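You operate a simulated robot arm through the tools that you are given. There is no shell and no other tool.

You run a simulated two-armed robot. Do the job below in one go: nothing can be reset, and whatever is moved stays where it is left.

JOB
Fetch the purple band box from the grey drawer and band the book in the banding frame.
Fine: the packing bench's grey drawer; box in the box seat and yellow latch locked before you push the white lever down; a band from that box; drawer shut; the book stays in its seat; the other boxes, the blue slider and the other books stay.

It is judged by the outcome, as a careful person would: the job done as asked, and still so three seconds after it is handed in. It fails if anything else is knocked over, pushed out of place, dropped, spilled or broken.

ROBOT AND FRAMES
Two 6-joint arms with fingered hands on one trunk that stands fixed in place. Base frame: the origin is at the foot of the trunk, x ahead of it, y to its left, z up; the work surface is at about z = 88. Units: cm, rad, N and s.
The left shoulder is at [5, 17, 107.1], the right one opposite. With the tool pointing down near the work surface each hand reaches from about 52 to 78 cm from the base axis, measured 20 degrees to its own side. Payload 3.5 kg a hand.
Tool frame (each hand has its own): the origin (TCP) lies between the finger pads and is the grasp point; the fingertips stand 2.6 cm ahead of it; z points along the fingers, y is the line along which they close. The gripper opens to 13.2 cm; its body begins 7.3 cm behind the TCP. The gripper is a hand of 3 fingers: y runs from the thumb to the fingers, the wrist lies at [0, 0, -23.4] in the tool frame, and closing takes about 1.5 s.
Orientation is that of the tool frame in the base frame, as [roll, pitch, yaw] about the fixed x, y, z axes, in that order (R = Rz(yaw) Ry(pitch) Rx(roll)). With the fingers straight down and closing along the base's y, the tool's x points along the base's -x, its y along +y and its z along -z.

CONTROLS
- The arms move only by the tool play_rows. It takes "left_steps", "right_steps" or both (then of equal length, played together; a hand with none holds still); each is a list of rows, each an object of numbers (a shift or turn left out is 0, a gripper value left out holds the last): "tx", "ty", "tz": the shift along the base's x, y, z in units of 250 mm (1.0 is 250 mm); "rx", "ry", "rz": the turn, a rotation vector about the base's x, y, z in units of 90 degrees (1.0 is 90 degrees). In form: [{"tx": .., "ty": .., "tz": .., "rx": .., "ry": .., "rz": ..}, ...]. A call has 1 to 20 rows; each row is the pose to reach, as a shift and turn from the pose commanded when the call began. "left_claw" and "right_claw" are, for a hand that has rows, the opening in per cent of the stroke, from 0 (shut) to 100 (fully open), set as the call begins (left out, the last holds). A call with a number of a shift or a turn outside -1 to 1 is refused whole. Each row takes 0.2 s and may step no farther than 5 cm and 0.15 rad from the row before; otherwise, or with a gripper value out of range, the whole call is refused. Where a pose cannot be reached the arm comes as near as it can. A force on the tool above 60 N (or 10 N above the force at the start of the call, whichever is more), or a blocked arm, ends the call early, and 0.2 s more pass. Each finger travels about 10.8 cm/s and halts on what it meets, pressing with about 28 N; the grip force reading is that of the motor and also rises with nothing between the fingers. The clock runs only during rows and for 0.2 s after the last one: add rows that repeat a pose to give the fingers time. It gives the time, the measured TCP pose, the force on the tool (base axes), the opening and the grip force at its end, in the units of the frame above (readings bear some noise), with the torque about the TCP (base axes, N m) and any sound that the robot's microphone picked up.
- Cameras (640 x 400 px; columns grow to the right, rows downward): "scene" is now at [3.74, 1.17, 166.14]; the picture's right is [0.15, -0.99, 0.00], its down [-0.74, -0.11, -0.67] and it looks along [0.66, 0.10, -0.75] (base axes); focal length 347 px, centre (320, 200). "left" rides on the left gripper at [-6.2, 0.3, -9.2] in its tool frame; the picture's right is [-0.05, -1.00, 0.00], its down [0.83, -0.04, -0.56] and it looks along [0.55, -0.03, 0.83] (tool axes); focal length 230 px, centre (320, 200). "right" rides on the right gripper at [6.2, 0.3, -9.2] in its tool frame; the picture's right is [-0.05, 1.00, 0.00], its down [-0.83, -0.04, -0.56] and it looks along [-0.55, -0.03, 0.83] (tool axes); focal length 230 px, centre (320, 200). There is no depth. A picture from a camera that has moved, and an enlarged one, comes with that camera's place and axes in the base frame and with its lens.
- snapshot(camera): a new picture of that camera. The clock stands still meanwhile.
- slide_trunk(by): slides the trunk up (or, below 0, down) by that many cm; the arms and the scene camera ride with it, the base frame stays. It gives what a move gives, with no picture.
- set_grasp(shape, hand): the hand has 3 fingers and takes this shape, open, in about a second: jaw (thumb against the fingers, like two jaws); tri (thumb and two fingers); tip (a fingertip pinch); poke (one finger out to press); point (the index stretched); flat (the hand flat); cup (the hand cupped); fist (a fist). The gripper value then closes the fingers along that shape, each until it touches; the sizes above hold for jaw. It gives what a move gives, with no picture.
- turn_head(pan, tilt): turns the head with the scene camera to pan (to the left, within 1.501 rad either way) and tilt (down, from -0.506 to 1.204), counted from straight ahead of the robot. It gives what a move gives.
- inspect(camera, box): a new picture of the part [left, top, right, bottom] of that camera's present view, enlarged. The clock stands still meanwhile.
- finish_job(): hands the job in; it is judged then, once.

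Places have to be worked out from the pictures, the camera data and where the tool is seen. Open the grippers and draw the arms clear of the work before you hand the job in, unless the task says otherwise.

The tools are called after "Request:" as a command line: name --argument value ..., lists and objects as JSON in quotes. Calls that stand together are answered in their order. play_rows: Moves the arms, as the interface text tells. Its arguments: {"type":"object","properties":{"left_steps":{"type":"array","items":{"type":"object","properties":{"tx":{"type":"number"},"ty":{"type":"number"},"tz":{"type":"number"},"rx":{"type":"number"},"ry":{"type":"number"},"rz":{"type":"number"}}}},"left_claw":{"type":"number"},"right_steps":{"type":"array","items":{"type":"object","properties":{"tx":{"type":"number"},"ty":{"type":"number"},"tz":{"type":"number"},"rx":{"type":"number"},"ry":{"type":"number"},"rz":{"type":"number"}}}},"right_claw":{"type":"number"}},"required":[]} The other tools are called the same way: slide_trunk (by) moves the trunk up or down; set_grasp (shape, hand) gives the hand a shape; turn_head (pan, tilt) turns the head that bears the scene camera; snapshot (camera) takes a picture; inspect (camera, box) takes an enlarged picture of a part of a camera's view; finish_job () hands the job in.

At the start:

```text
time_s: 0.0
left_tcp_pos: [59.94, 23.55, 122.57]
left_orientation: [-3.142, 0.0, 3.141]
left_wrist_force: [0.1, 1.0, -0.8]
left_wrist_torque: [0.02, 0.02, -0.01]
left_finger_gap: 13.15
left_finger_force: 0.1
left_shape: jaw
right_tcp_pos: [60.37, -20.49, 121.82]
right_orientation: [3.142, 0.0, 3.141]
right_wrist_force: [0.3, -0.1, 0.2]
right_wrist_torque: [0.03, 0.03, -0.02]
right_finger_gap: 13.15
right_finger_force: 0.0
right_shape: jaw
trunk travel left (down, up): [-68.7, 2.3]
head pan, tilt (commanded): [0.15, 0.843]
```

scene: 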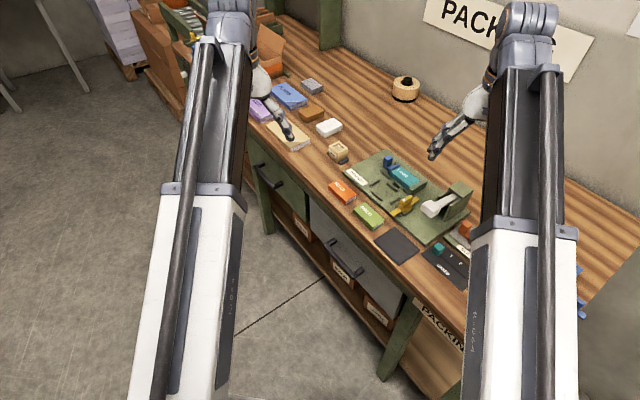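
right: 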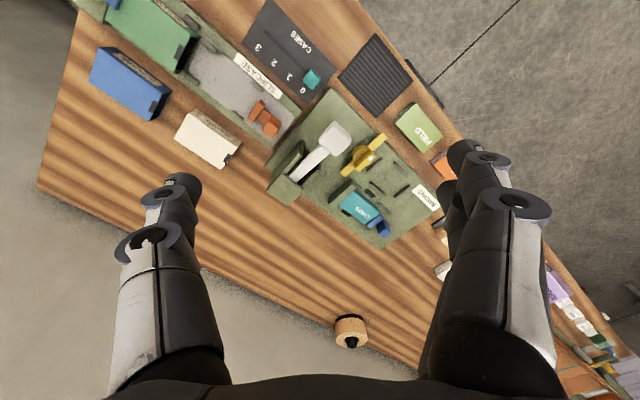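
left: 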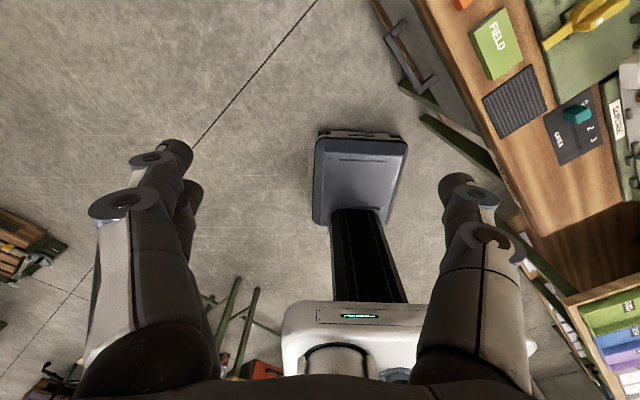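

I start by looking closer at the bench: the drawers, the frame and the loose boxes.

Request:
inspect --camera "scene" --box '[240, 60, 480, 210]'

Request:
inspect --camera "scene" --box '[320, 140, 480, 240]'

Request:
inspect --camera "scene" --box '[240, 150, 480, 300]'

Request:
inspect --camera "right" --box '[220, 20, 500, 260]'

```text
2.67 times, centred on (360, 135) of scene
camera zoom: at [3.74, 1.17, 166.14], right [0.15, -0.99, 0.0], down [-0.74, -0.11, -0.67], along [0.66, 0.1, -0.75], focal length 924 px, centre (213, 373)
```

zoom: 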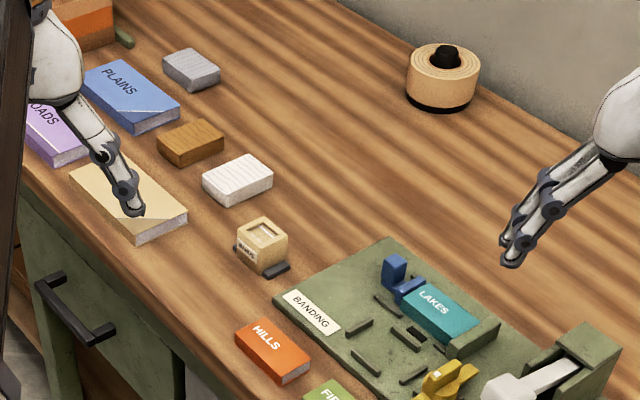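

```text
4.00 times, centred on (400, 190) of scene
camera zoom: at [3.74, 1.17, 166.14], right [0.15, -0.99, 0.0], down [-0.74, -0.11, -0.67], along [0.66, 0.1, -0.75], focal length 1386 px, centre (0, 240)
```

zoom: 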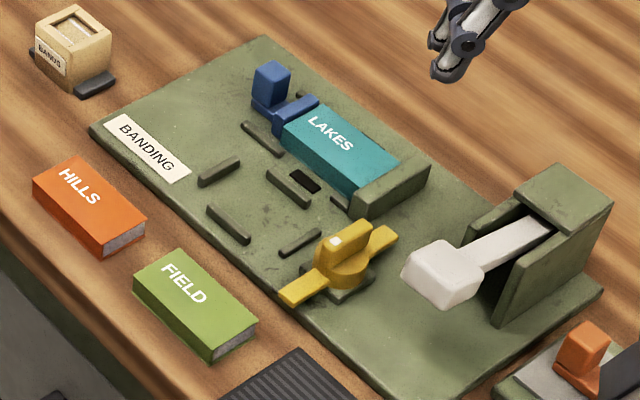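

```text
2.67 times, centred on (360, 225) of scene
camera zoom: at [3.74, 1.17, 166.14], right [0.15, -0.99, 0.0], down [-0.74, -0.11, -0.67], along [0.66, 0.1, -0.75], focal length 924 px, centre (213, 133)
```

zoom: 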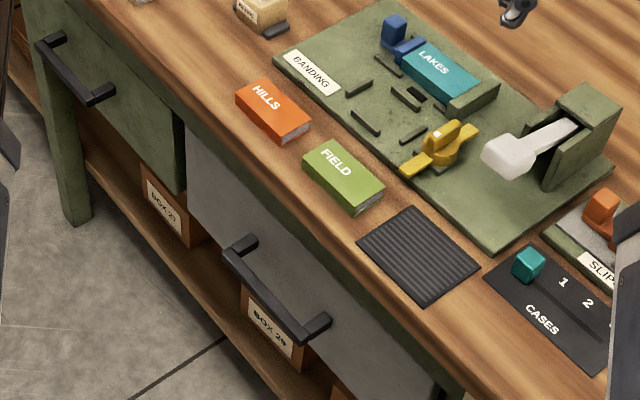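

```text
1.67 times, centred on (360, 140) of right
camera zoom: at [54.3, -20.23, 130.98], right [0.05, 1.0, 0.0], down [0.83, -0.04, 0.56], along [0.55, -0.03, -0.83], focal length 384 px, centre (253, 300)
```

zoom: 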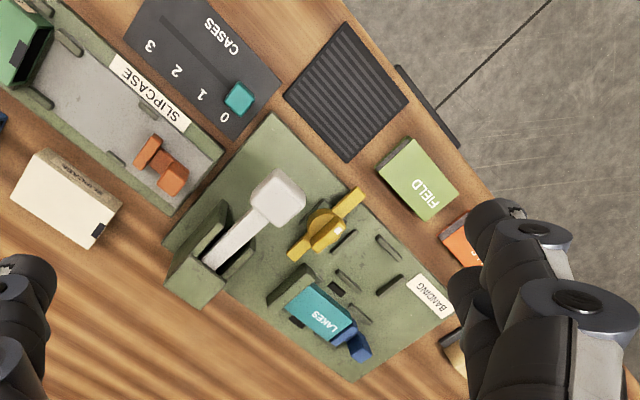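

The bench lies diagonally, its front edge running roughly from (51,-11) to (70,5) in base x,y, with a grey drawer whose handle is near (62,2,75). I'll look around with the head to find anything easy to mix up, such as other drawers or boxes.

Request:
turn_head --pan -0.3 --tilt 0.9

Request:
snapshot --camera "scene"

Request:
turn_head --pan 0.6 --tilt 0.7

Request:
snapshot --camera "scene"

Request:
turn_head --pan 0.15 --tilt 0.843

```text
time_s: 0.9
left_tcp_pos: [59.92, 23.58, 122.47]
left_orientation: [3.14, 0.0, -3.141]
left_wrist_force: [0.3, -0.2, 1.1]
left_wrist_torque: [-0.02, 0.0, 0.03]
left_finger_gap: 13.16
left_finger_force: 0.0
left_shape: jaw
right_tcp_pos: [60.41, -20.59, 121.76]
right_orientation: [-3.141, 0.0, 3.14]
right_wrist_force: [1.1, -0.5, 0.2]
right_wrist_torque: [0.01, 0.04, -0.02]
right_finger_gap: 13.2
right_finger_force: 0.0
right_shape: jaw
trunk travel left (down, up): [-68.7, 2.3]
head pan, tilt (commanded): [-0.3, 0.901]
```

```text
taken
camera scene: at [3.19, -2.23, 165.7], right [-0.3, -0.96, 0.0], down [-0.75, 0.23, -0.62], along [0.59, -0.18, -0.78], focal length 347 px, centre (320, 200)
```

scene: 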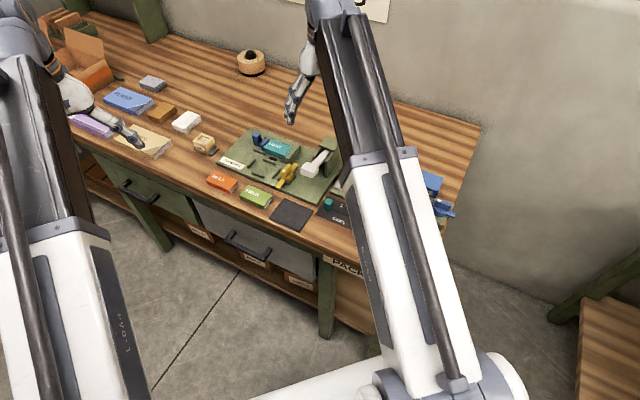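

```text
time_s: 2.1
left_tcp_pos: [59.93, 23.38, 122.59]
left_orientation: [3.14, -0.002, 3.141]
left_wrist_force: [0.3, 0.2, 0.3]
left_wrist_torque: [0.01, 0.02, 0.02]
left_finger_gap: 13.17
left_finger_force: 0.1
left_shape: jaw
right_tcp_pos: [60.43, -20.67, 121.79]
right_orientation: [3.141, 0.0, 3.141]
right_wrist_force: [0.1, -0.7, -0.1]
right_wrist_torque: [-0.02, 0.02, -0.01]
right_finger_gap: 13.2
right_finger_force: 0.0
right_shape: jaw
trunk travel left (down, up): [-68.7, 2.3]
head pan, tilt (commanded): [0.6, 0.7]
```

```text
taken
camera scene: at [2.99, 4.79, 167.31], right [0.56, -0.83, 0.0], down [-0.53, -0.36, -0.76], along [0.63, 0.43, -0.64], focal length 347 px, centre (320, 200)
```

scene: 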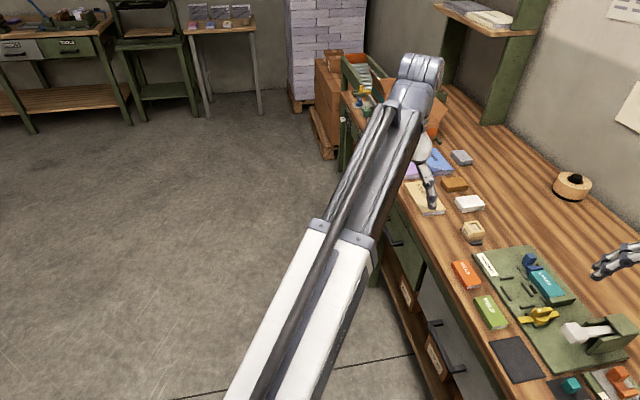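

```text
time_s: 3.0
left_tcp_pos: [59.94, 23.5, 122.56]
left_orientation: [-3.141, -0.001, 3.141]
left_wrist_force: [1.0, -0.3, -0.7]
left_wrist_torque: [-0.03, 0.0, 0.01]
left_finger_gap: 13.19
left_finger_force: 0.1
left_shape: jaw
right_tcp_pos: [60.39, -20.61, 121.78]
right_orientation: [-3.14, 0.001, -3.14]
right_wrist_force: [-0.1, 0.0, 0.4]
right_wrist_torque: [-0.01, -0.02, 0.0]
right_finger_gap: 13.2
right_finger_force: 0.1
right_shape: jaw
trunk travel left (down, up): [-68.7, 2.3]
head pan, tilt (commanded): [0.15, 0.843]
```

Next I zoom in on the drawer, the frame, and the book/latch area at higher magnification to measure them.

Request:
inspect --camera "scene" --box '[300, 190, 420, 310]'

Request:
inspect --camera "scene" --box '[340, 140, 440, 210]'

Request:
inspect --camera "scene" --box '[380, 170, 480, 240]'

Request:
inspect --camera "right" --box '[260, 80, 460, 260]'

Request:
inspect --camera "scene" --box '[310, 130, 370, 180]'

```text
3.33 times, centred on (360, 250) of scene
camera zoom: at [3.74, 1.18, 166.14], right [0.15, -0.99, 0.0], down [-0.74, -0.11, -0.67], along [0.66, 0.1, -0.75], focal length 1155 px, centre (187, 33)
```

zoom: 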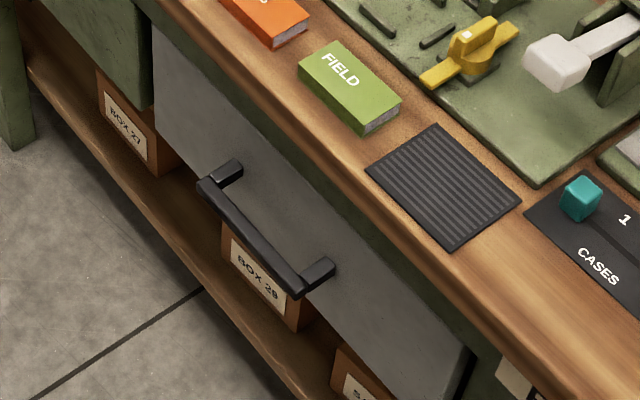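

```text
5.71 times, centred on (390, 175) of scene
camera zoom: at [3.74, 1.18, 166.14], right [0.15, -0.99, 0.0], down [-0.74, -0.11, -0.67], along [0.66, 0.1, -0.75], focal length 1980 px, centre (-80, 343)
```

zoom: 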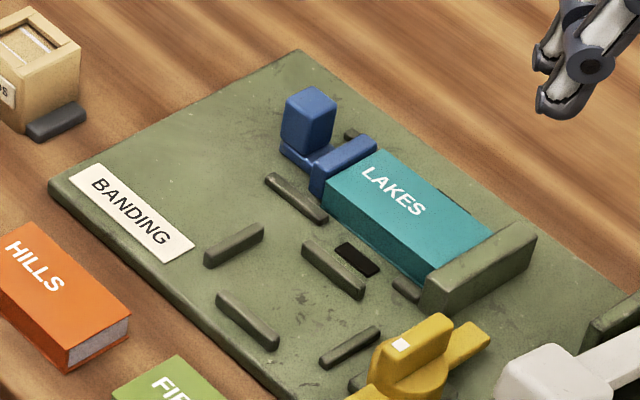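

```text
5.71 times, centred on (430, 205) of scene
camera zoom: at [3.74, 1.18, 166.14], right [0.15, -0.99, 0.0], down [-0.74, -0.11, -0.67], along [0.66, 0.1, -0.75], focal length 1980 px, centre (-309, 171)
```

zoom: 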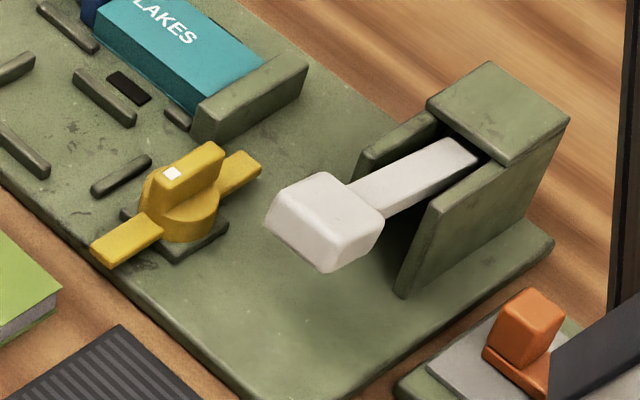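

```text
2.22 times, centred on (360, 170) of right
camera zoom: at [54.3, -20.23, 130.98], right [0.05, 1.0, 0.0], down [0.83, -0.04, 0.56], along [0.55, -0.03, -0.83], focal length 511 px, centre (231, 267)
```

zoom: 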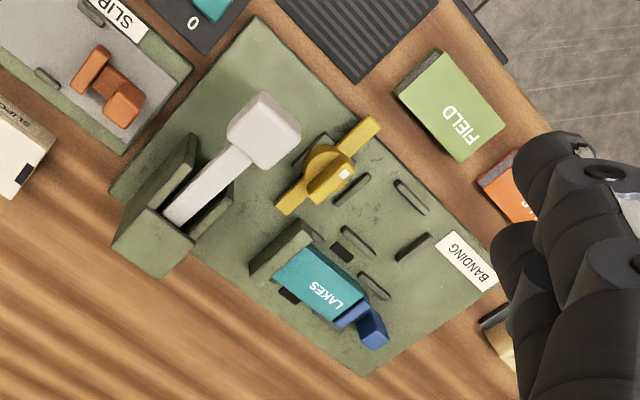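

```text
8.00 times, centred on (340, 155) of scene
camera zoom: at [3.74, 1.18, 166.14], right [0.15, -0.99, 0.0], down [-0.74, -0.11, -0.67], along [0.66, 0.1, -0.75], focal length 2773 px, centre (160, 560)
```

zoom: 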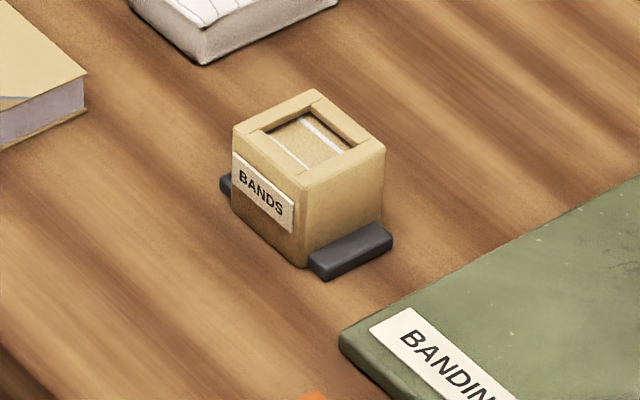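

The box seat (four rails) is around (77.6,-7.5), the latch hub near (71,-13), and the lever knob near (66,-19,97). The grey drawer handle looks to be at about (60.5,4,74.5). I move the left hand to above and in front of the handle, yawing it 45° to match the bench.

Request:
play_rows --left_steps '[{"tx": -0.024, "ty": -0.103, "tz": -0.15, "rz": 0.083}, {"tx": -0.048, "ty": -0.205, "tz": -0.3, "rz": 0.167}, {"tx": -0.072, "ty": -0.308, "tz": -0.45, "rz": 0.25}, {"tx": -0.096, "ty": -0.411, "tz": -0.6, "rz": 0.333}, {"tx": -0.12, "ty": -0.513, "tz": -0.75, "rz": 0.417}, {"tx": -0.144, "ty": -0.616, "tz": -0.9, "rz": 0.5}, {"tx": -0.144, "ty": -0.616, "tz": -0.9, "rz": 0.5}]' --left_claw 100

Request:
snapshot --camera "left"

Request:
snapshot --camera "scene"

```text
time_s: 4.6
left_tcp_pos: [56.37, 8.15, 99.85]
left_orientation: [3.14, 0.001, -2.354]
left_wrist_force: [-0.5, 0.3, 0.4]
left_wrist_torque: [0.0, 0.01, 0.04]
left_finger_gap: 13.19
left_finger_force: 0.0
left_shape: jaw
right_tcp_pos: [60.35, -20.58, 121.7]
right_orientation: [3.14, 0.0, 3.14]
right_wrist_force: [0.5, 0.3, 0.5]
right_wrist_torque: [0.01, -0.01, -0.01]
right_finger_gap: 13.18
right_finger_force: 0.0
right_shape: jaw
trunk travel left (down, up): [-68.7, 2.3]
head pan, tilt (commanded): [0.15, 0.843]
```

```text
taken
camera left: at [60.56, 12.84, 109.11], right [0.74, -0.67, 0.0], down [-0.56, -0.62, 0.56], along [-0.37, -0.41, -0.83], focal length 230 px, centre (320, 200)
```

left: 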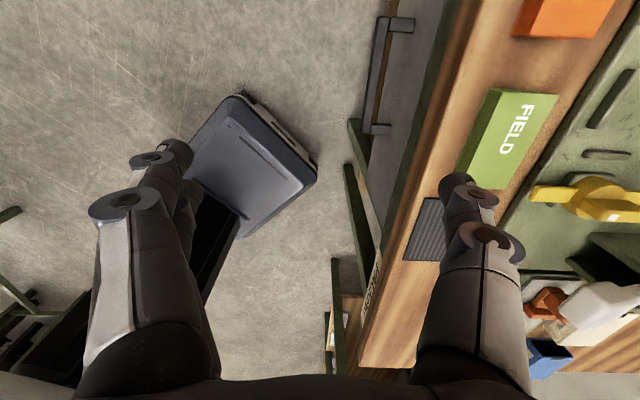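

```text
taken
camera scene: at [3.73, 1.18, 166.14], right [0.15, -0.99, 0.0], down [-0.74, -0.11, -0.67], along [0.66, 0.1, -0.75], focal length 347 px, centre (320, 200)
```

scene: 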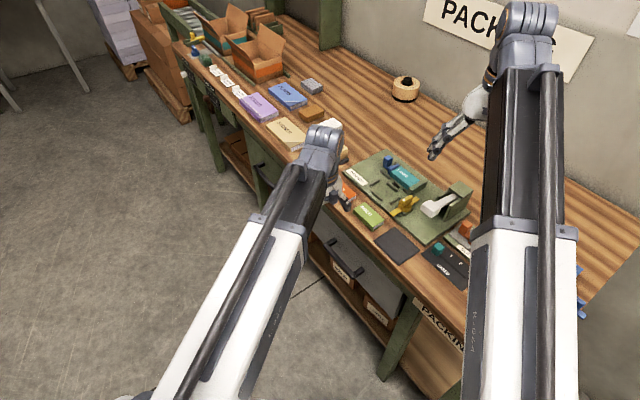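

The handle is in the left camera's view. I zoom in on it to triangulate its position.

Request:
inspect --camera "left" --box '[330, 0, 490, 150]'

Request:
inspect --camera "scene" --box '[310, 220, 390, 290]'

```text
2.67 times, centred on (410, 75) of left
camera zoom: at [60.56, 12.84, 109.11], right [0.74, -0.67, 0.0], down [-0.56, -0.62, 0.56], along [-0.37, -0.41, -0.83], focal length 614 px, centre (80, 533)
```

zoom: 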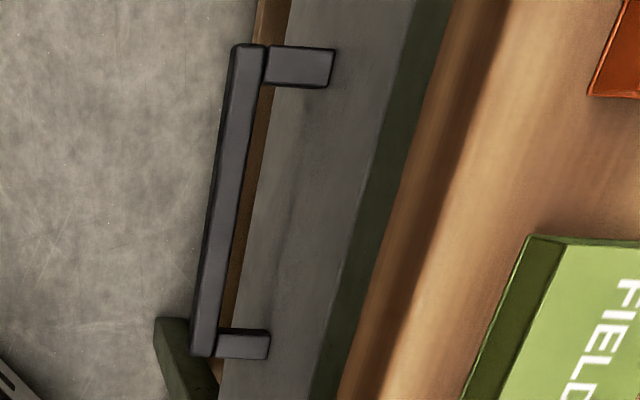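

```text
5.71 times, centred on (350, 255) of scene
camera zoom: at [3.73, 1.18, 166.14], right [0.15, -0.99, 0.0], down [-0.74, -0.11, -0.67], along [0.66, 0.1, -0.75], focal length 1980 px, centre (149, -114)
```

zoom: 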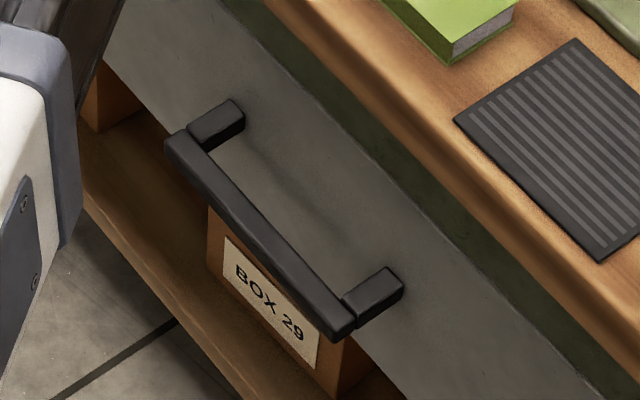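

I put the handle bar at about s≈48 along the bench, 42 cm deep and z≈71, with roughly 3 cm clear behind it. I tilt the hand 30° toward the bench, lower it to a pre-grasp above and in front of the bar, and check again.

Request:
play_rows --left_steps '[{"tx": 0.03, "ty": 0.003, "tz": -0.149, "rx": -0.059, "ry": -0.059}, {"tx": 0.061, "ty": 0.007, "tz": -0.297, "rx": -0.118, "ry": -0.118}, {"tx": 0.091, "ty": 0.01, "tz": -0.446, "rx": -0.177, "ry": -0.177}, {"tx": 0.121, "ty": 0.014, "tz": -0.594, "rx": -0.2357, "ry": -0.2357}, {"tx": 0.121, "ty": 0.014, "tz": -0.594, "rx": -0.2357, "ry": -0.2357}]' --left_claw 45

Request:
snapshot --camera "left"

Request:
inspect --camera "scene" --box '[290, 150, 410, 290]'

```text
time_s: 5.8
left_tcp_pos: [59.45, 8.63, 85.06]
left_orientation: [-2.616, 0.0, -2.357]
left_wrist_force: [0.3, -0.6, -0.7]
left_wrist_torque: [0.01, -0.01, -0.01]
left_finger_gap: 6.0
left_finger_force: 0.0
left_shape: jaw
right_tcp_pos: [60.45, -20.61, 121.76]
right_orientation: [3.141, -0.001, -3.139]
right_wrist_force: [0.4, 0.2, -0.4]
right_wrist_torque: [0.01, 0.0, -0.02]
right_finger_gap: 13.19
right_finger_force: 0.0
right_shape: jaw
trunk travel left (down, up): [-68.7, 2.3]
head pan, tilt (commanded): [0.15, 0.843]
```

```text
taken
camera left: at [60.32, 16.5, 92.94], right [0.65, -0.57, 0.5], down [-0.76, -0.42, 0.5], along [-0.08, -0.7, -0.71], focal length 230 px, centre (320, 200)
```

left: 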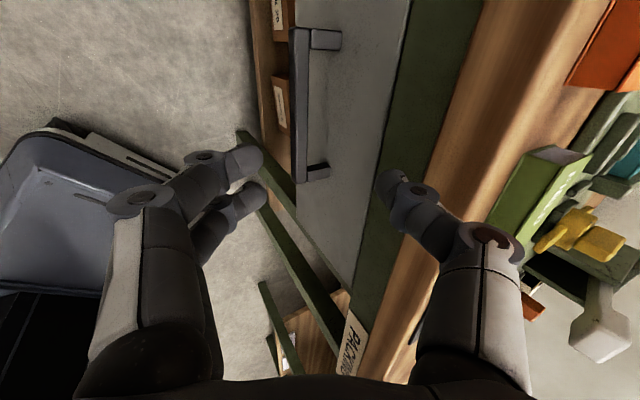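

```text
2.86 times, centred on (350, 220) of scene
camera zoom: at [3.73, 1.16, 166.14], right [0.15, -0.99, 0.0], down [-0.74, -0.11, -0.67], along [0.66, 0.1, -0.75], focal length 990 px, centre (234, 143)
```

zoom: 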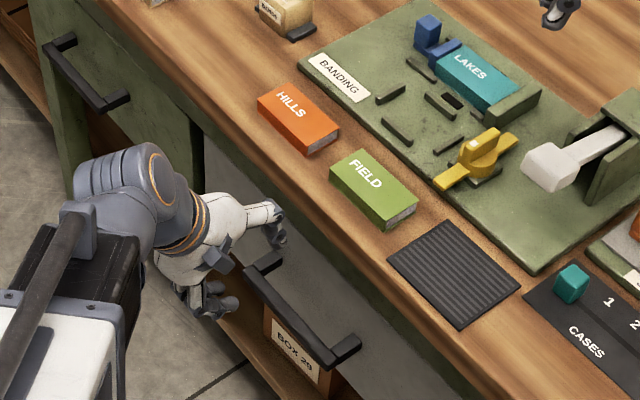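

The bar comes out at w≈42.2, z≈70, with the drawer face about 4 cm behind it. A flatter approach keeps the fingertips off the face, so I tilt to about 70° and lower to 8 cm in front of the bar.

Request:
play_rows --left_steps '[{"tx": -0.008, "ty": 0.006, "tz": -0.099, "rx": -0.063, "ry": -0.063}, {"tx": -0.017, "ty": 0.011, "tz": -0.198, "rx": -0.126, "ry": -0.126}, {"tx": -0.025, "ty": 0.017, "tz": -0.298, "rx": -0.189, "ry": -0.189}, {"tx": -0.034, "ty": 0.022, "tz": -0.397, "rx": -0.251, "ry": -0.251}, {"tx": -0.042, "ty": 0.028, "tz": -0.496, "rx": -0.3143, "ry": -0.3143}, {"tx": -0.042, "ty": 0.028, "tz": -0.496, "rx": -0.3143, "ry": -0.3143}]'

Request:
snapshot --camera "left"

Request:
inspect --camera "scene" --box '[290, 190, 410, 310]'

```text
time_s: 7.2
left_tcp_pos: [58.18, 9.25, 72.82]
left_orientation: [-1.918, 0.001, -2.357]
left_wrist_force: [0.3, 0.1, 0.2]
left_wrist_torque: [0.01, 0.01, -0.01]
left_finger_gap: 5.99
left_finger_force: 0.0
left_shape: jaw
right_tcp_pos: [60.34, -20.64, 121.71]
right_orientation: [-3.14, 0.001, -3.141]
right_wrist_force: [-0.6, -0.7, -0.1]
right_wrist_torque: [0.01, 0.02, 0.01]
right_finger_gap: 13.18
right_finger_force: 0.0
right_shape: jaw
trunk travel left (down, up): [-68.7, 2.3]
head pan, tilt (commanded): [0.15, 0.843]
```

```text
taken
camera left: at [56.49, 19.85, 75.66], right [0.28, -0.2, 0.94], down [-0.95, -0.23, 0.23], along [0.17, -0.95, -0.26], focal length 230 px, centre (320, 200)
```

left: 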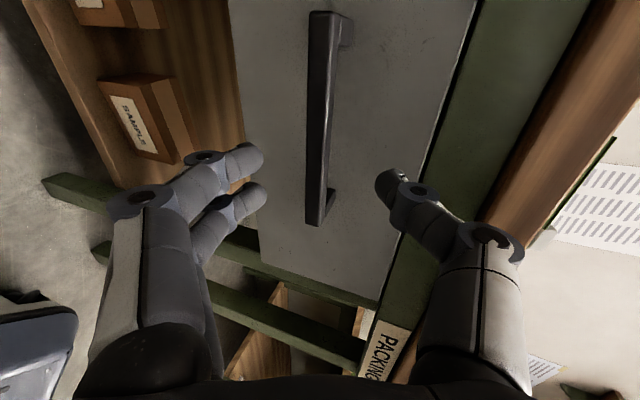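

```text
3.33 times, centred on (350, 250) of scene
camera zoom: at [3.73, 1.17, 166.14], right [0.15, -0.99, 0.0], down [-0.74, -0.11, -0.67], along [0.66, 0.1, -0.75], focal length 1155 px, centre (220, 33)
```

zoom: 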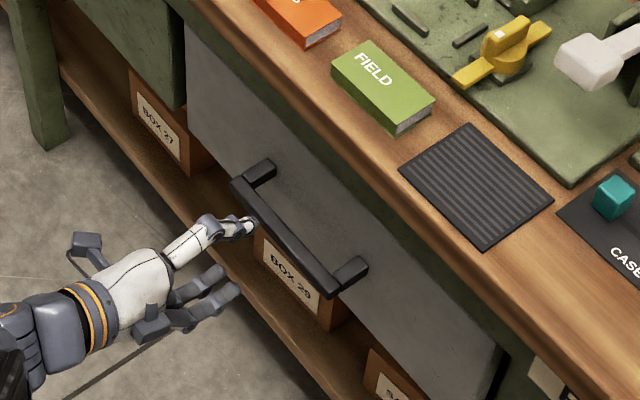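

The bar now sits between thumb and fingers, with z≈70 confirmed. I advance 7.5 cm so the bar lies at the grasp point.

Request:
play_rows --left_steps '[{"tx": 0.07, "ty": -0.07, "tz": -0.036}, {"tx": 0.14, "ty": -0.14, "tz": -0.072}, {"tx": 0.205, "ty": -0.205, "tz": -0.106}, {"tx": 0.205, "ty": -0.205, "tz": -0.106}]'

Request:
snapshot --camera "left"

Request:
inspect --camera "scene" --box '[290, 190, 410, 310]'

```text
time_s: 8.2
left_tcp_pos: [63.62, 4.11, 70.16]
left_orientation: [-1.92, 0.0, -2.357]
left_wrist_force: [1.0, -0.3, 0.3]
left_wrist_torque: [0.01, -0.02, 0.0]
left_finger_gap: 6.01
left_finger_force: 0.0
left_shape: jaw
right_tcp_pos: [60.36, -20.55, 121.73]
right_orientation: [3.141, -0.002, 3.141]
right_wrist_force: [-0.2, -0.2, 0.3]
right_wrist_torque: [-0.03, 0.0, 0.02]
right_finger_gap: 13.18
right_finger_force: 0.0
right_shape: jaw
trunk travel left (down, up): [-68.7, 2.3]
head pan, tilt (commanded): [0.15, 0.843]
```

```text
taken
camera left: at [61.83, 14.68, 73.04], right [0.28, -0.2, 0.94], down [-0.95, -0.23, 0.23], along [0.17, -0.95, -0.26], focal length 230 px, centre (320, 200)
```

left: 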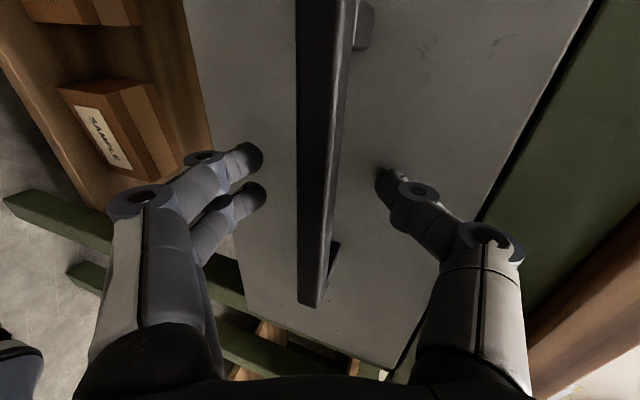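

```text
3.33 times, centred on (350, 250) of scene
camera zoom: at [3.73, 1.17, 166.14], right [0.15, -0.99, 0.0], down [-0.74, -0.11, -0.67], along [0.66, 0.1, -0.75], focal length 1155 px, centre (220, 33)
```

zoom: 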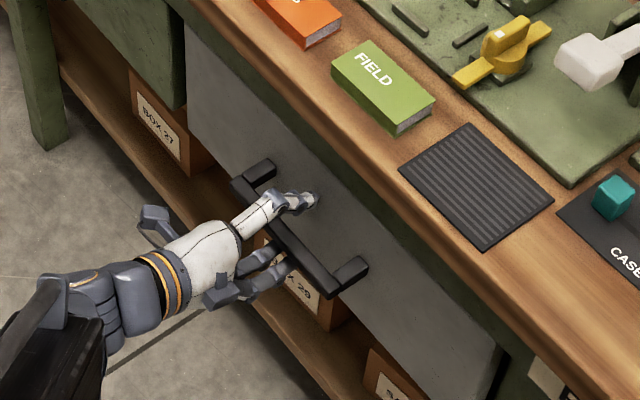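

The bar is between thumb and fingers, which are clear of the drawer face. I close the hand on the bar.

Request:
play_rows --left_steps '[{}, {}, {}, {}, {}, {}, {}]' --left_claw 0

Request:
snapshot --camera "left"

```text
time_s: 9.8
left_tcp_pos: [63.59, 4.17, 70.09]
left_orientation: [-1.92, 0.0, -2.356]
left_wrist_force: [0.1, -0.2, -0.4]
left_wrist_torque: [0.02, 0.02, 0.0]
left_finger_gap: 0.0
left_finger_force: 27.9
left_shape: jaw
right_tcp_pos: [60.29, -20.52, 121.74]
right_orientation: [3.141, 0.001, 3.141]
right_wrist_force: [-0.1, 0.0, -0.5]
right_wrist_torque: [0.02, 0.0, -0.01]
right_finger_gap: 13.2
right_finger_force: 0.1
right_shape: jaw
trunk travel left (down, up): [-68.7, 2.3]
head pan, tilt (commanded): [0.15, 0.843]
```

```text
taken
camera left: at [61.83, 14.71, 73.04], right [0.28, -0.2, 0.94], down [-0.95, -0.23, 0.23], along [0.17, -0.95, -0.26], focal length 230 px, centre (320, 200)
```

left: 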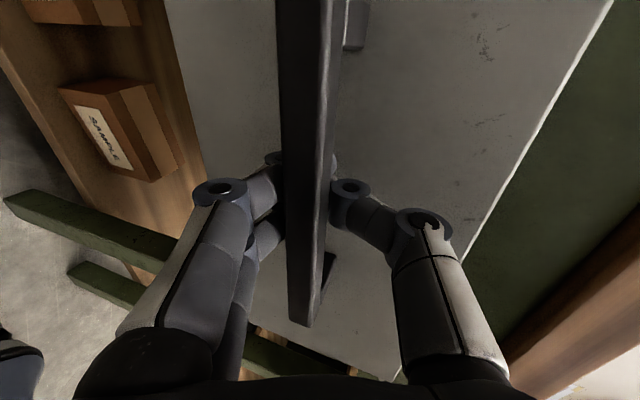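

The fingers have closed around behind the bar, so it is hooked securely, and the drawer has already eased out slightly. I pull it out along the bench's outward normal, a short way first.

Request:
play_rows --left_steps '[{"tx": -0.043, "ty": 0.042}, {"tx": -0.086, "ty": 0.084}, {"tx": -0.129, "ty": 0.126}, {"tx": -0.172, "ty": 0.168}]'

Request:
snapshot --camera "scene"

Request:
snapshot --camera "left"

```text
time_s: 10.8
left_tcp_pos: [59.22, 8.3, 70.06]
left_orientation: [-1.921, 0.001, -2.356]
left_wrist_force: [-0.1, 1.0, 0.6]
left_wrist_torque: [0.01, -0.02, 0.02]
left_finger_gap: 0.0
left_finger_force: 28.5
left_shape: jaw
right_tcp_pos: [60.32, -20.54, 121.83]
right_orientation: [-3.14, -0.001, -3.14]
right_wrist_force: [0.2, 0.6, -0.5]
right_wrist_torque: [-0.02, 0.02, -0.03]
right_finger_gap: 13.19
right_finger_force: 0.1
right_shape: jaw
trunk travel left (down, up): [-68.7, 2.3]
head pan, tilt (commanded): [0.15, 0.843]
```

```text
taken
camera scene: at [3.72, 1.18, 166.14], right [0.15, -0.99, 0.0], down [-0.74, -0.11, -0.67], along [0.66, 0.1, -0.75], focal length 347 px, centre (320, 200)
```

scene: 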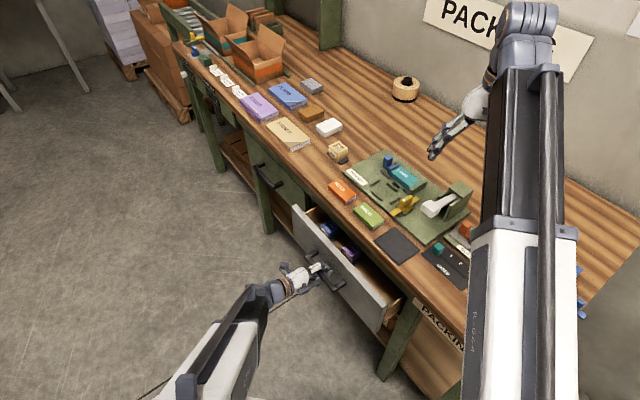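

```text
taken
camera left: at [57.39, 18.85, 73.02], right [0.28, -0.2, 0.94], down [-0.95, -0.23, 0.23], along [0.17, -0.95, -0.26], focal length 230 px, centre (320, 200)
```

left: 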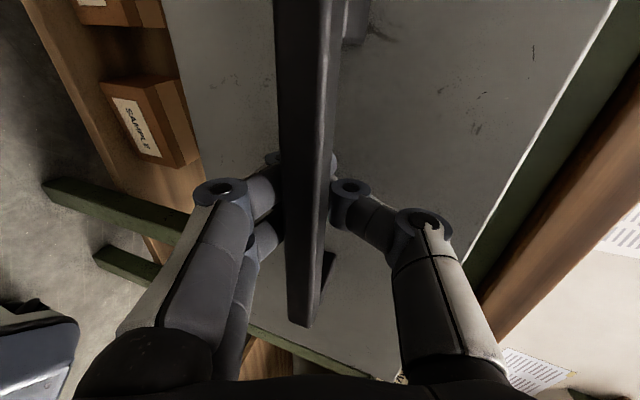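

The drawer slides freely, and blue and purple boxes show inside. I keep pulling.

Request:
play_rows --left_steps '[{"tx": -0.057, "ty": 0.056}, {"tx": -0.115, "ty": 0.112}, {"tx": -0.172, "ty": 0.168}, {"tx": -0.23, "ty": 0.224}, {"tx": -0.287, "ty": 0.28}]'

Request:
snapshot --camera "scene"

Request:
inspect --camera "scene" --box '[260, 180, 420, 330]'

```text
time_s: 12.0
left_tcp_pos: [51.86, 15.29, 70.2]
left_orientation: [-1.92, 0.001, -2.356]
left_wrist_force: [-0.5, 0.5, -1.1]
left_wrist_torque: [0.0, -0.01, 0.02]
left_finger_gap: 0.0
left_finger_force: 28.3
left_shape: jaw
right_tcp_pos: [60.4, -20.66, 121.69]
right_orientation: [-3.141, 0.0, -3.141]
right_wrist_force: [-0.1, -0.1, 0.3]
right_wrist_torque: [-0.01, 0.01, -0.01]
right_finger_gap: 13.21
right_finger_force: 0.0
right_shape: jaw
trunk travel left (down, up): [-68.7, 2.3]
head pan, tilt (commanded): [0.15, 0.843]
```

```text
taken
camera scene: at [3.71, 1.19, 166.14], right [0.15, -0.99, 0.0], down [-0.74, -0.11, -0.67], along [0.66, 0.1, -0.75], focal length 347 px, centre (320, 200)
```

scene: 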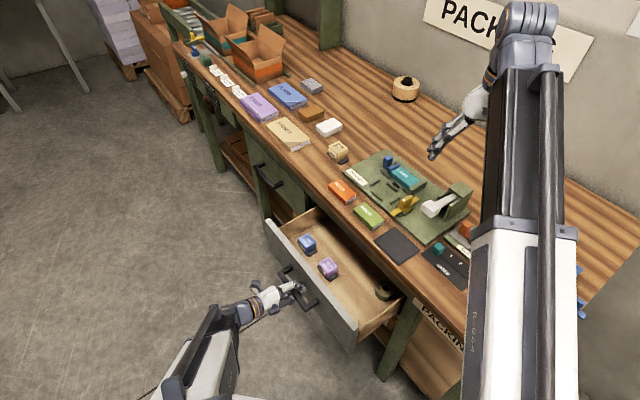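

```text
2.67 times, centred on (340, 255) of scene
camera zoom: at [3.71, 1.19, 166.14], right [0.15, -0.99, 0.0], down [-0.74, -0.11, -0.67], along [0.66, 0.1, -0.75], focal length 924 px, centre (267, 53)
```

zoom: 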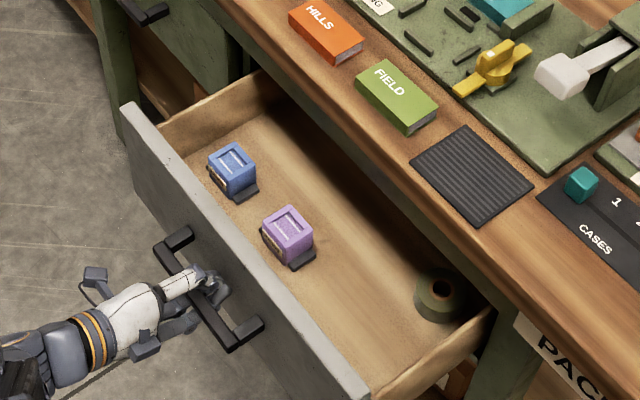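

The drawer is about 17 cm open: purple box near (59,7), blue box about 11 cm to its left, and a tape roll at the right. I pull about 4 cm more to make room for the hand.

Request:
play_rows --left_steps '[{"tx": -0.057, "ty": 0.056}, {"tx": -0.115, "ty": 0.112}, {"tx": -0.115, "ty": 0.112}]'

Request:
inspect --camera "scene" --box '[260, 180, 420, 330]'

Request:
inspect --camera "scene" --box '[290, 230, 350, 290]'

```text
time_s: 12.8
left_tcp_pos: [49.23, 18.28, 70.08]
left_orientation: [-1.919, -0.001, -2.357]
left_wrist_force: [0.0, 0.2, -0.8]
left_wrist_torque: [-0.01, 0.01, -0.02]
left_finger_gap: 0.0
left_finger_force: 27.8
left_shape: jaw
right_tcp_pos: [60.4, -20.62, 121.72]
right_orientation: [-3.141, 0.002, -3.141]
right_wrist_force: [0.6, 0.1, 0.6]
right_wrist_torque: [-0.02, -0.01, 0.02]
right_finger_gap: 13.21
right_finger_force: 0.1
right_shape: jaw
trunk travel left (down, up): [-68.7, 2.3]
head pan, tilt (commanded): [0.15, 0.843]
```

```text
2.67 times, centred on (340, 255) of scene
camera zoom: at [3.74, 1.17, 166.14], right [0.15, -0.99, 0.0], down [-0.74, -0.11, -0.67], along [0.66, 0.1, -0.75], focal length 924 px, centre (267, 53)
```

zoom: 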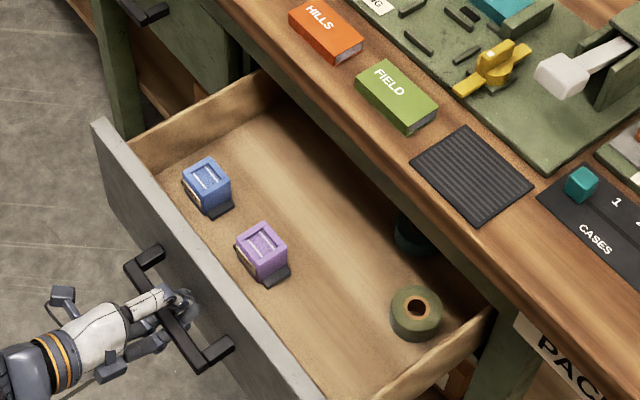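

```text
6.67 times, centred on (320, 260) of scene
camera zoom: at [3.74, 1.17, 166.14], right [0.15, -0.99, 0.0], down [-0.74, -0.11, -0.67], along [0.66, 0.1, -0.75], focal length 2311 px, centre (320, -200)
```

zoom: 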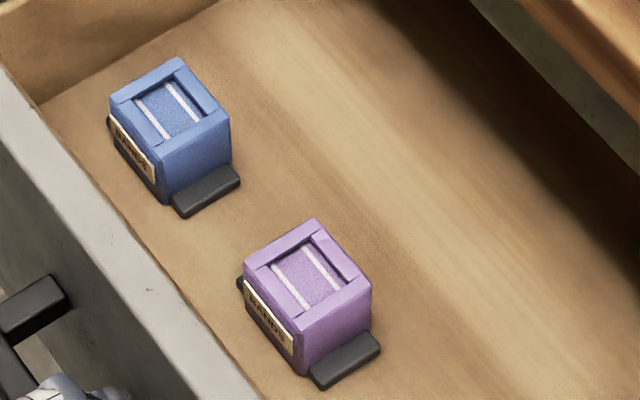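

The purple box has a body about 4.2 cm square and roughly 4 cm tall, with dark feet left and right. The left hand stays on the handle while the right hand comes over the drawer, yawed -45° so it closes along the bench, to view the box from above.

Request:
play_rows --right_steps '[{"tx": -0.013, "ty": 0.12, "tz": -0.1, "rz": -0.083}, {"tx": -0.027, "ty": 0.24, "tz": -0.2, "rz": -0.167}, {"tx": -0.04, "ty": 0.36, "tz": -0.3, "rz": -0.25}, {"tx": -0.053, "ty": 0.48, "tz": -0.4, "rz": -0.333}, {"tx": -0.067, "ty": 0.6, "tz": -0.5, "rz": -0.417}, {"tx": -0.08, "ty": 0.72, "tz": -0.6, "rz": -0.5}, {"tx": -0.08, "ty": 0.72, "tz": -0.6, "rz": -0.5}]'

Request:
snapshot --camera "right"

Request:
snapshot --camera "scene"

```text
time_s: 14.4
left_tcp_pos: [49.26, 18.19, 70.14]
left_orientation: [-1.921, 0.0, -2.357]
left_wrist_force: [-0.4, -0.7, -0.5]
left_wrist_torque: [0.02, -0.03, 0.0]
left_finger_gap: 0.0
left_finger_force: 27.8
left_shape: jaw
right_tcp_pos: [58.38, -2.49, 106.69]
right_orientation: [-3.141, 0.001, 2.353]
right_wrist_force: [0.1, 0.7, -0.6]
right_wrist_torque: [0.0, 0.01, 0.01]
right_finger_gap: 13.2
right_finger_force: 0.1
right_shape: jaw
trunk travel left (down, up): [-68.7, 2.3]
head pan, tilt (commanded): [0.15, 0.843]
```

```text
taken
camera right: at [54.4, 2.1, 115.96], right [0.74, 0.67, 0.0], down [0.56, -0.62, 0.56], along [0.37, -0.41, -0.83], focal length 230 px, centre (320, 200)
```

right: 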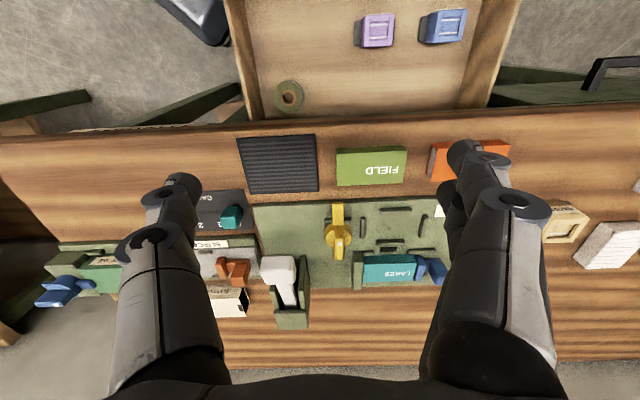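

```text
taken
camera scene: at [3.74, 1.18, 166.14], right [0.15, -0.99, 0.0], down [-0.74, -0.11, -0.67], along [0.66, 0.1, -0.75], focal length 347 px, centre (320, 200)
```

scene: 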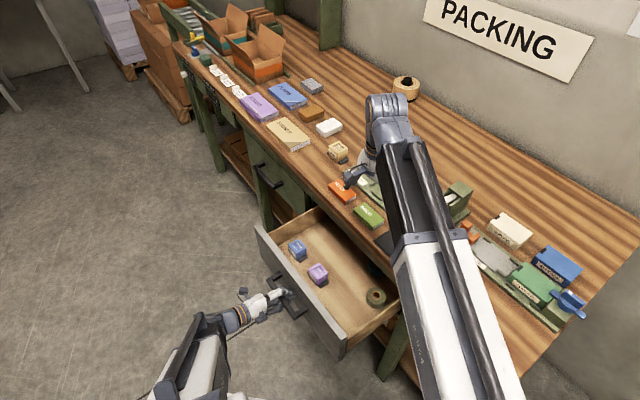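

This view from above is clear. I zoom into the drawer and the frame for accurate triangulation.

Request:
inspect --camera "right" --box '[340, 0, 480, 80]'

Request:
inspect --camera "right" --box '[240, 180, 460, 340]'

Request:
inspect --camera "scene" --box '[270, 220, 350, 290]'

```text
4.57 times, centred on (410, 40) of right
camera zoom: at [54.4, 2.1, 115.96], right [0.74, 0.67, 0.0], down [0.56, -0.62, 0.56], along [0.37, -0.41, -0.83], focal length 1052 px, centre (-91, 931)
```

zoom: 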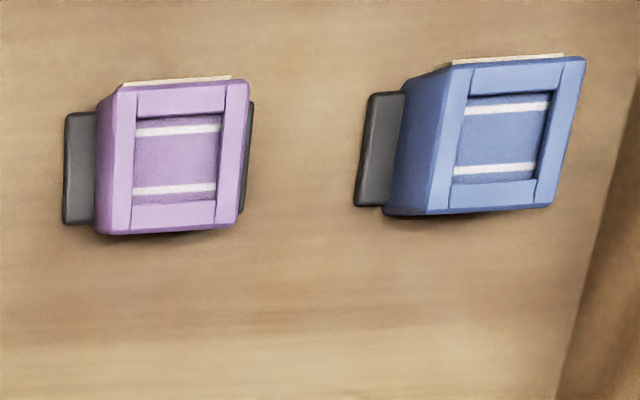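

```text
2.50 times, centred on (350, 260) of right
camera zoom: at [54.4, 2.1, 115.96], right [0.74, 0.67, 0.0], down [0.56, -0.62, 0.56], along [0.37, -0.41, -0.83], focal length 575 px, centre (245, 50)
```

zoom: 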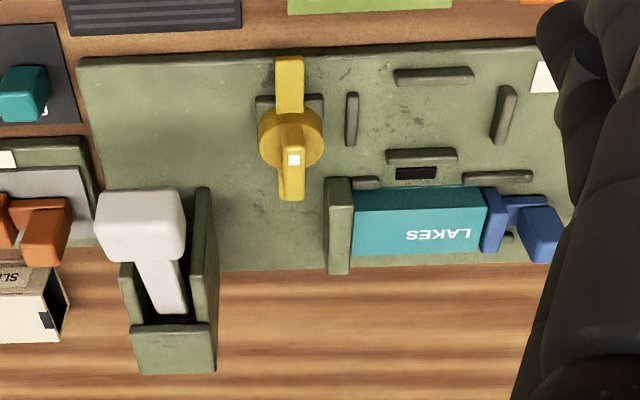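

```text
5.71 times, centred on (310, 255) of scene
camera zoom: at [3.74, 1.18, 166.14], right [0.15, -0.99, 0.0], down [-0.74, -0.11, -0.67], along [0.66, 0.1, -0.75], focal length 1980 px, centre (377, -114)
```

zoom: 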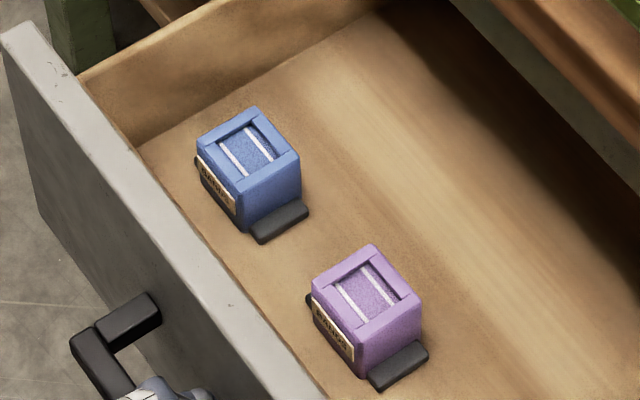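

Triangulated: the purple box's top centre is at about (60.0,10.3,68), the drawer floor at z≈64, the box seat's centre at about (77.2,-7.2) with the plate at z≈89, and the latch fin's top at about (70.7,-12.4,94). Before deciding how to grip, I test whether the right hand reaches the seat with the tool vertical, at a safe height.

Request:
play_rows --right_steps '[{"tx": 0.15, "ty": -0.038, "tz": 0.0}, {"tx": 0.3, "ty": -0.075, "tz": 0.0}, {"tx": 0.45, "ty": -0.113, "tz": 0.0}, {"tx": 0.6, "ty": -0.15, "tz": 0.0}, {"tx": 0.75, "ty": -0.188, "tz": 0.0}, {"tx": 0.752, "ty": -0.188, "tz": 0.0}]'

Request:
snapshot --camera "right"

Request:
snapshot --camera "scene"

```text
time_s: 15.8
left_tcp_pos: [49.14, 18.2, 70.18]
left_orientation: [-1.92, 0.0, -2.357]
left_wrist_force: [0.6, -0.1, 0.1]
left_wrist_torque: [0.0, 0.0, -0.02]
left_finger_gap: 0.0
left_finger_force: 27.7
left_shape: jaw
right_tcp_pos: [73.51, -7.68, 106.15]
right_orientation: [3.139, 0.002, 2.356]
right_wrist_force: [0.0, -0.3, 1.0]
right_wrist_torque: [0.0, 0.0, -0.02]
right_finger_gap: 13.23
right_finger_force: 0.1
right_shape: jaw
right hand out of reach, approached as far as the arm can: row 5, 6
trunk travel left (down, up): [-68.7, 2.3]
head pan, tilt (commanded): [0.15, 0.843]
```

```text
taken
camera right: at [69.35, -2.98, 115.32], right [0.74, 0.67, 0.0], down [0.55, -0.62, 0.56], along [0.37, -0.41, -0.83], focal length 230 px, centre (320, 200)
```

right: 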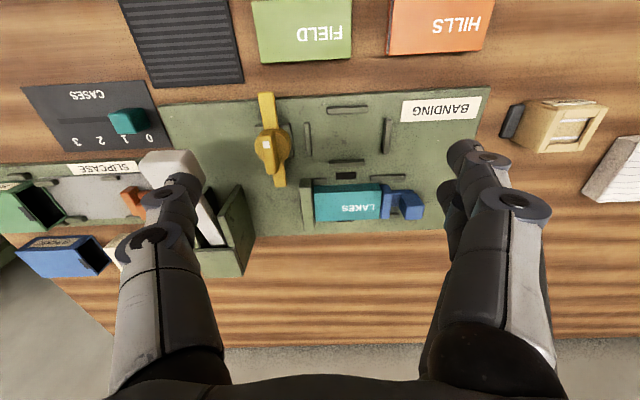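

```text
taken
camera scene: at [3.73, 1.18, 166.14], right [0.15, -0.99, 0.0], down [-0.74, -0.11, -0.67], along [0.66, 0.1, -0.75], focal length 347 px, centre (320, 200)
```

scene: 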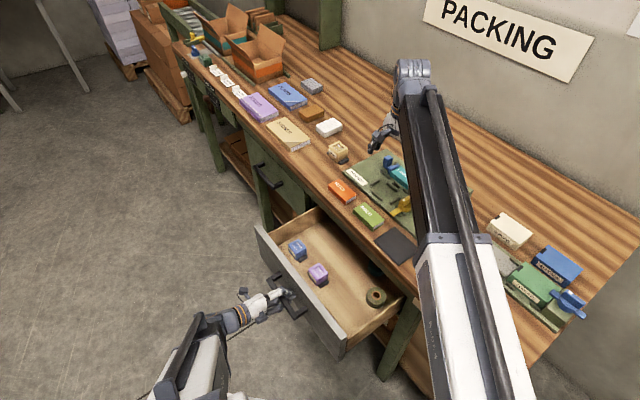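

The vertical tool reaches only to (73.5,-7.7) here, so a small lean toward me is needed at the seat. I check the shape of the hand, especially the camera bracket, to see which side needs room next to the drawer front.

Request:
inspect --camera "scene" --box '[215, 265, 325, 340]'

Request:
inspect --camera "scene" --box '[340, 50, 480, 160]'

Request:
inspect --camera "right" --box '[150, 70, 470, 270]'

```text
5.33 times, centred on (270, 302) of scene
camera zoom: at [3.73, 1.18, 166.14], right [0.15, -0.99, 0.0], down [-0.74, -0.11, -0.67], along [0.66, 0.1, -0.75], focal length 1848 px, centre (587, -347)
```

zoom: 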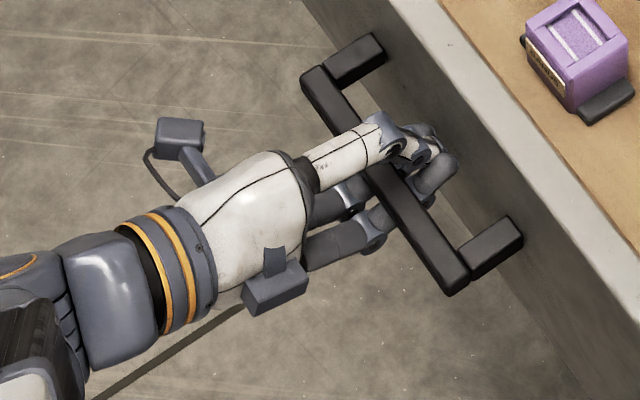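

```text
3.64 times, centred on (410, 105) of scene
camera zoom: at [3.73, 1.18, 166.14], right [0.15, -0.99, 0.0], down [-0.74, -0.11, -0.67], along [0.66, 0.1, -0.75], focal length 1260 px, centre (-7, 546)
```

zoom: 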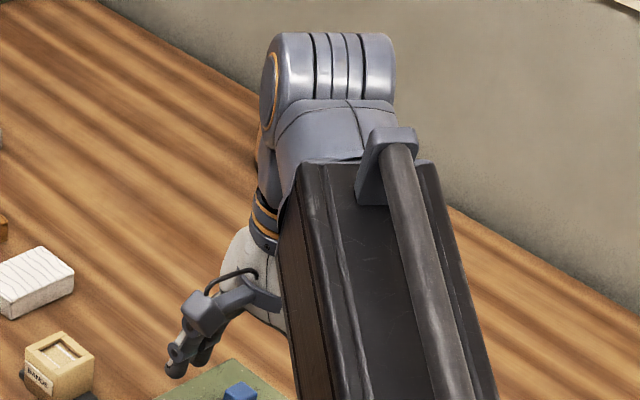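

```text
2.00 times, centred on (310, 170) of right
camera zoom: at [69.35, -2.98, 115.32], right [0.74, 0.67, 0.0], down [0.55, -0.62, 0.56], along [0.37, -0.41, -0.83], focal length 460 px, centre (340, 260)
```

zoom: 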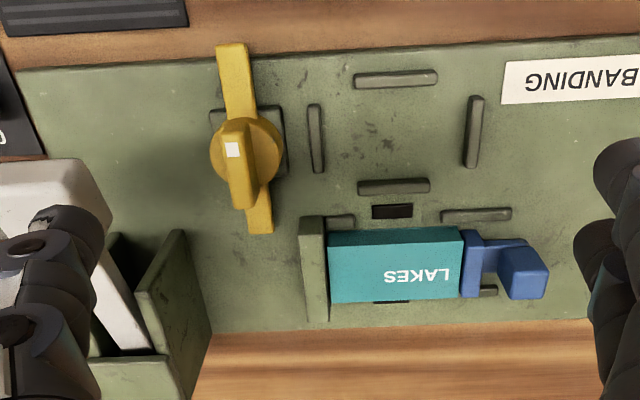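

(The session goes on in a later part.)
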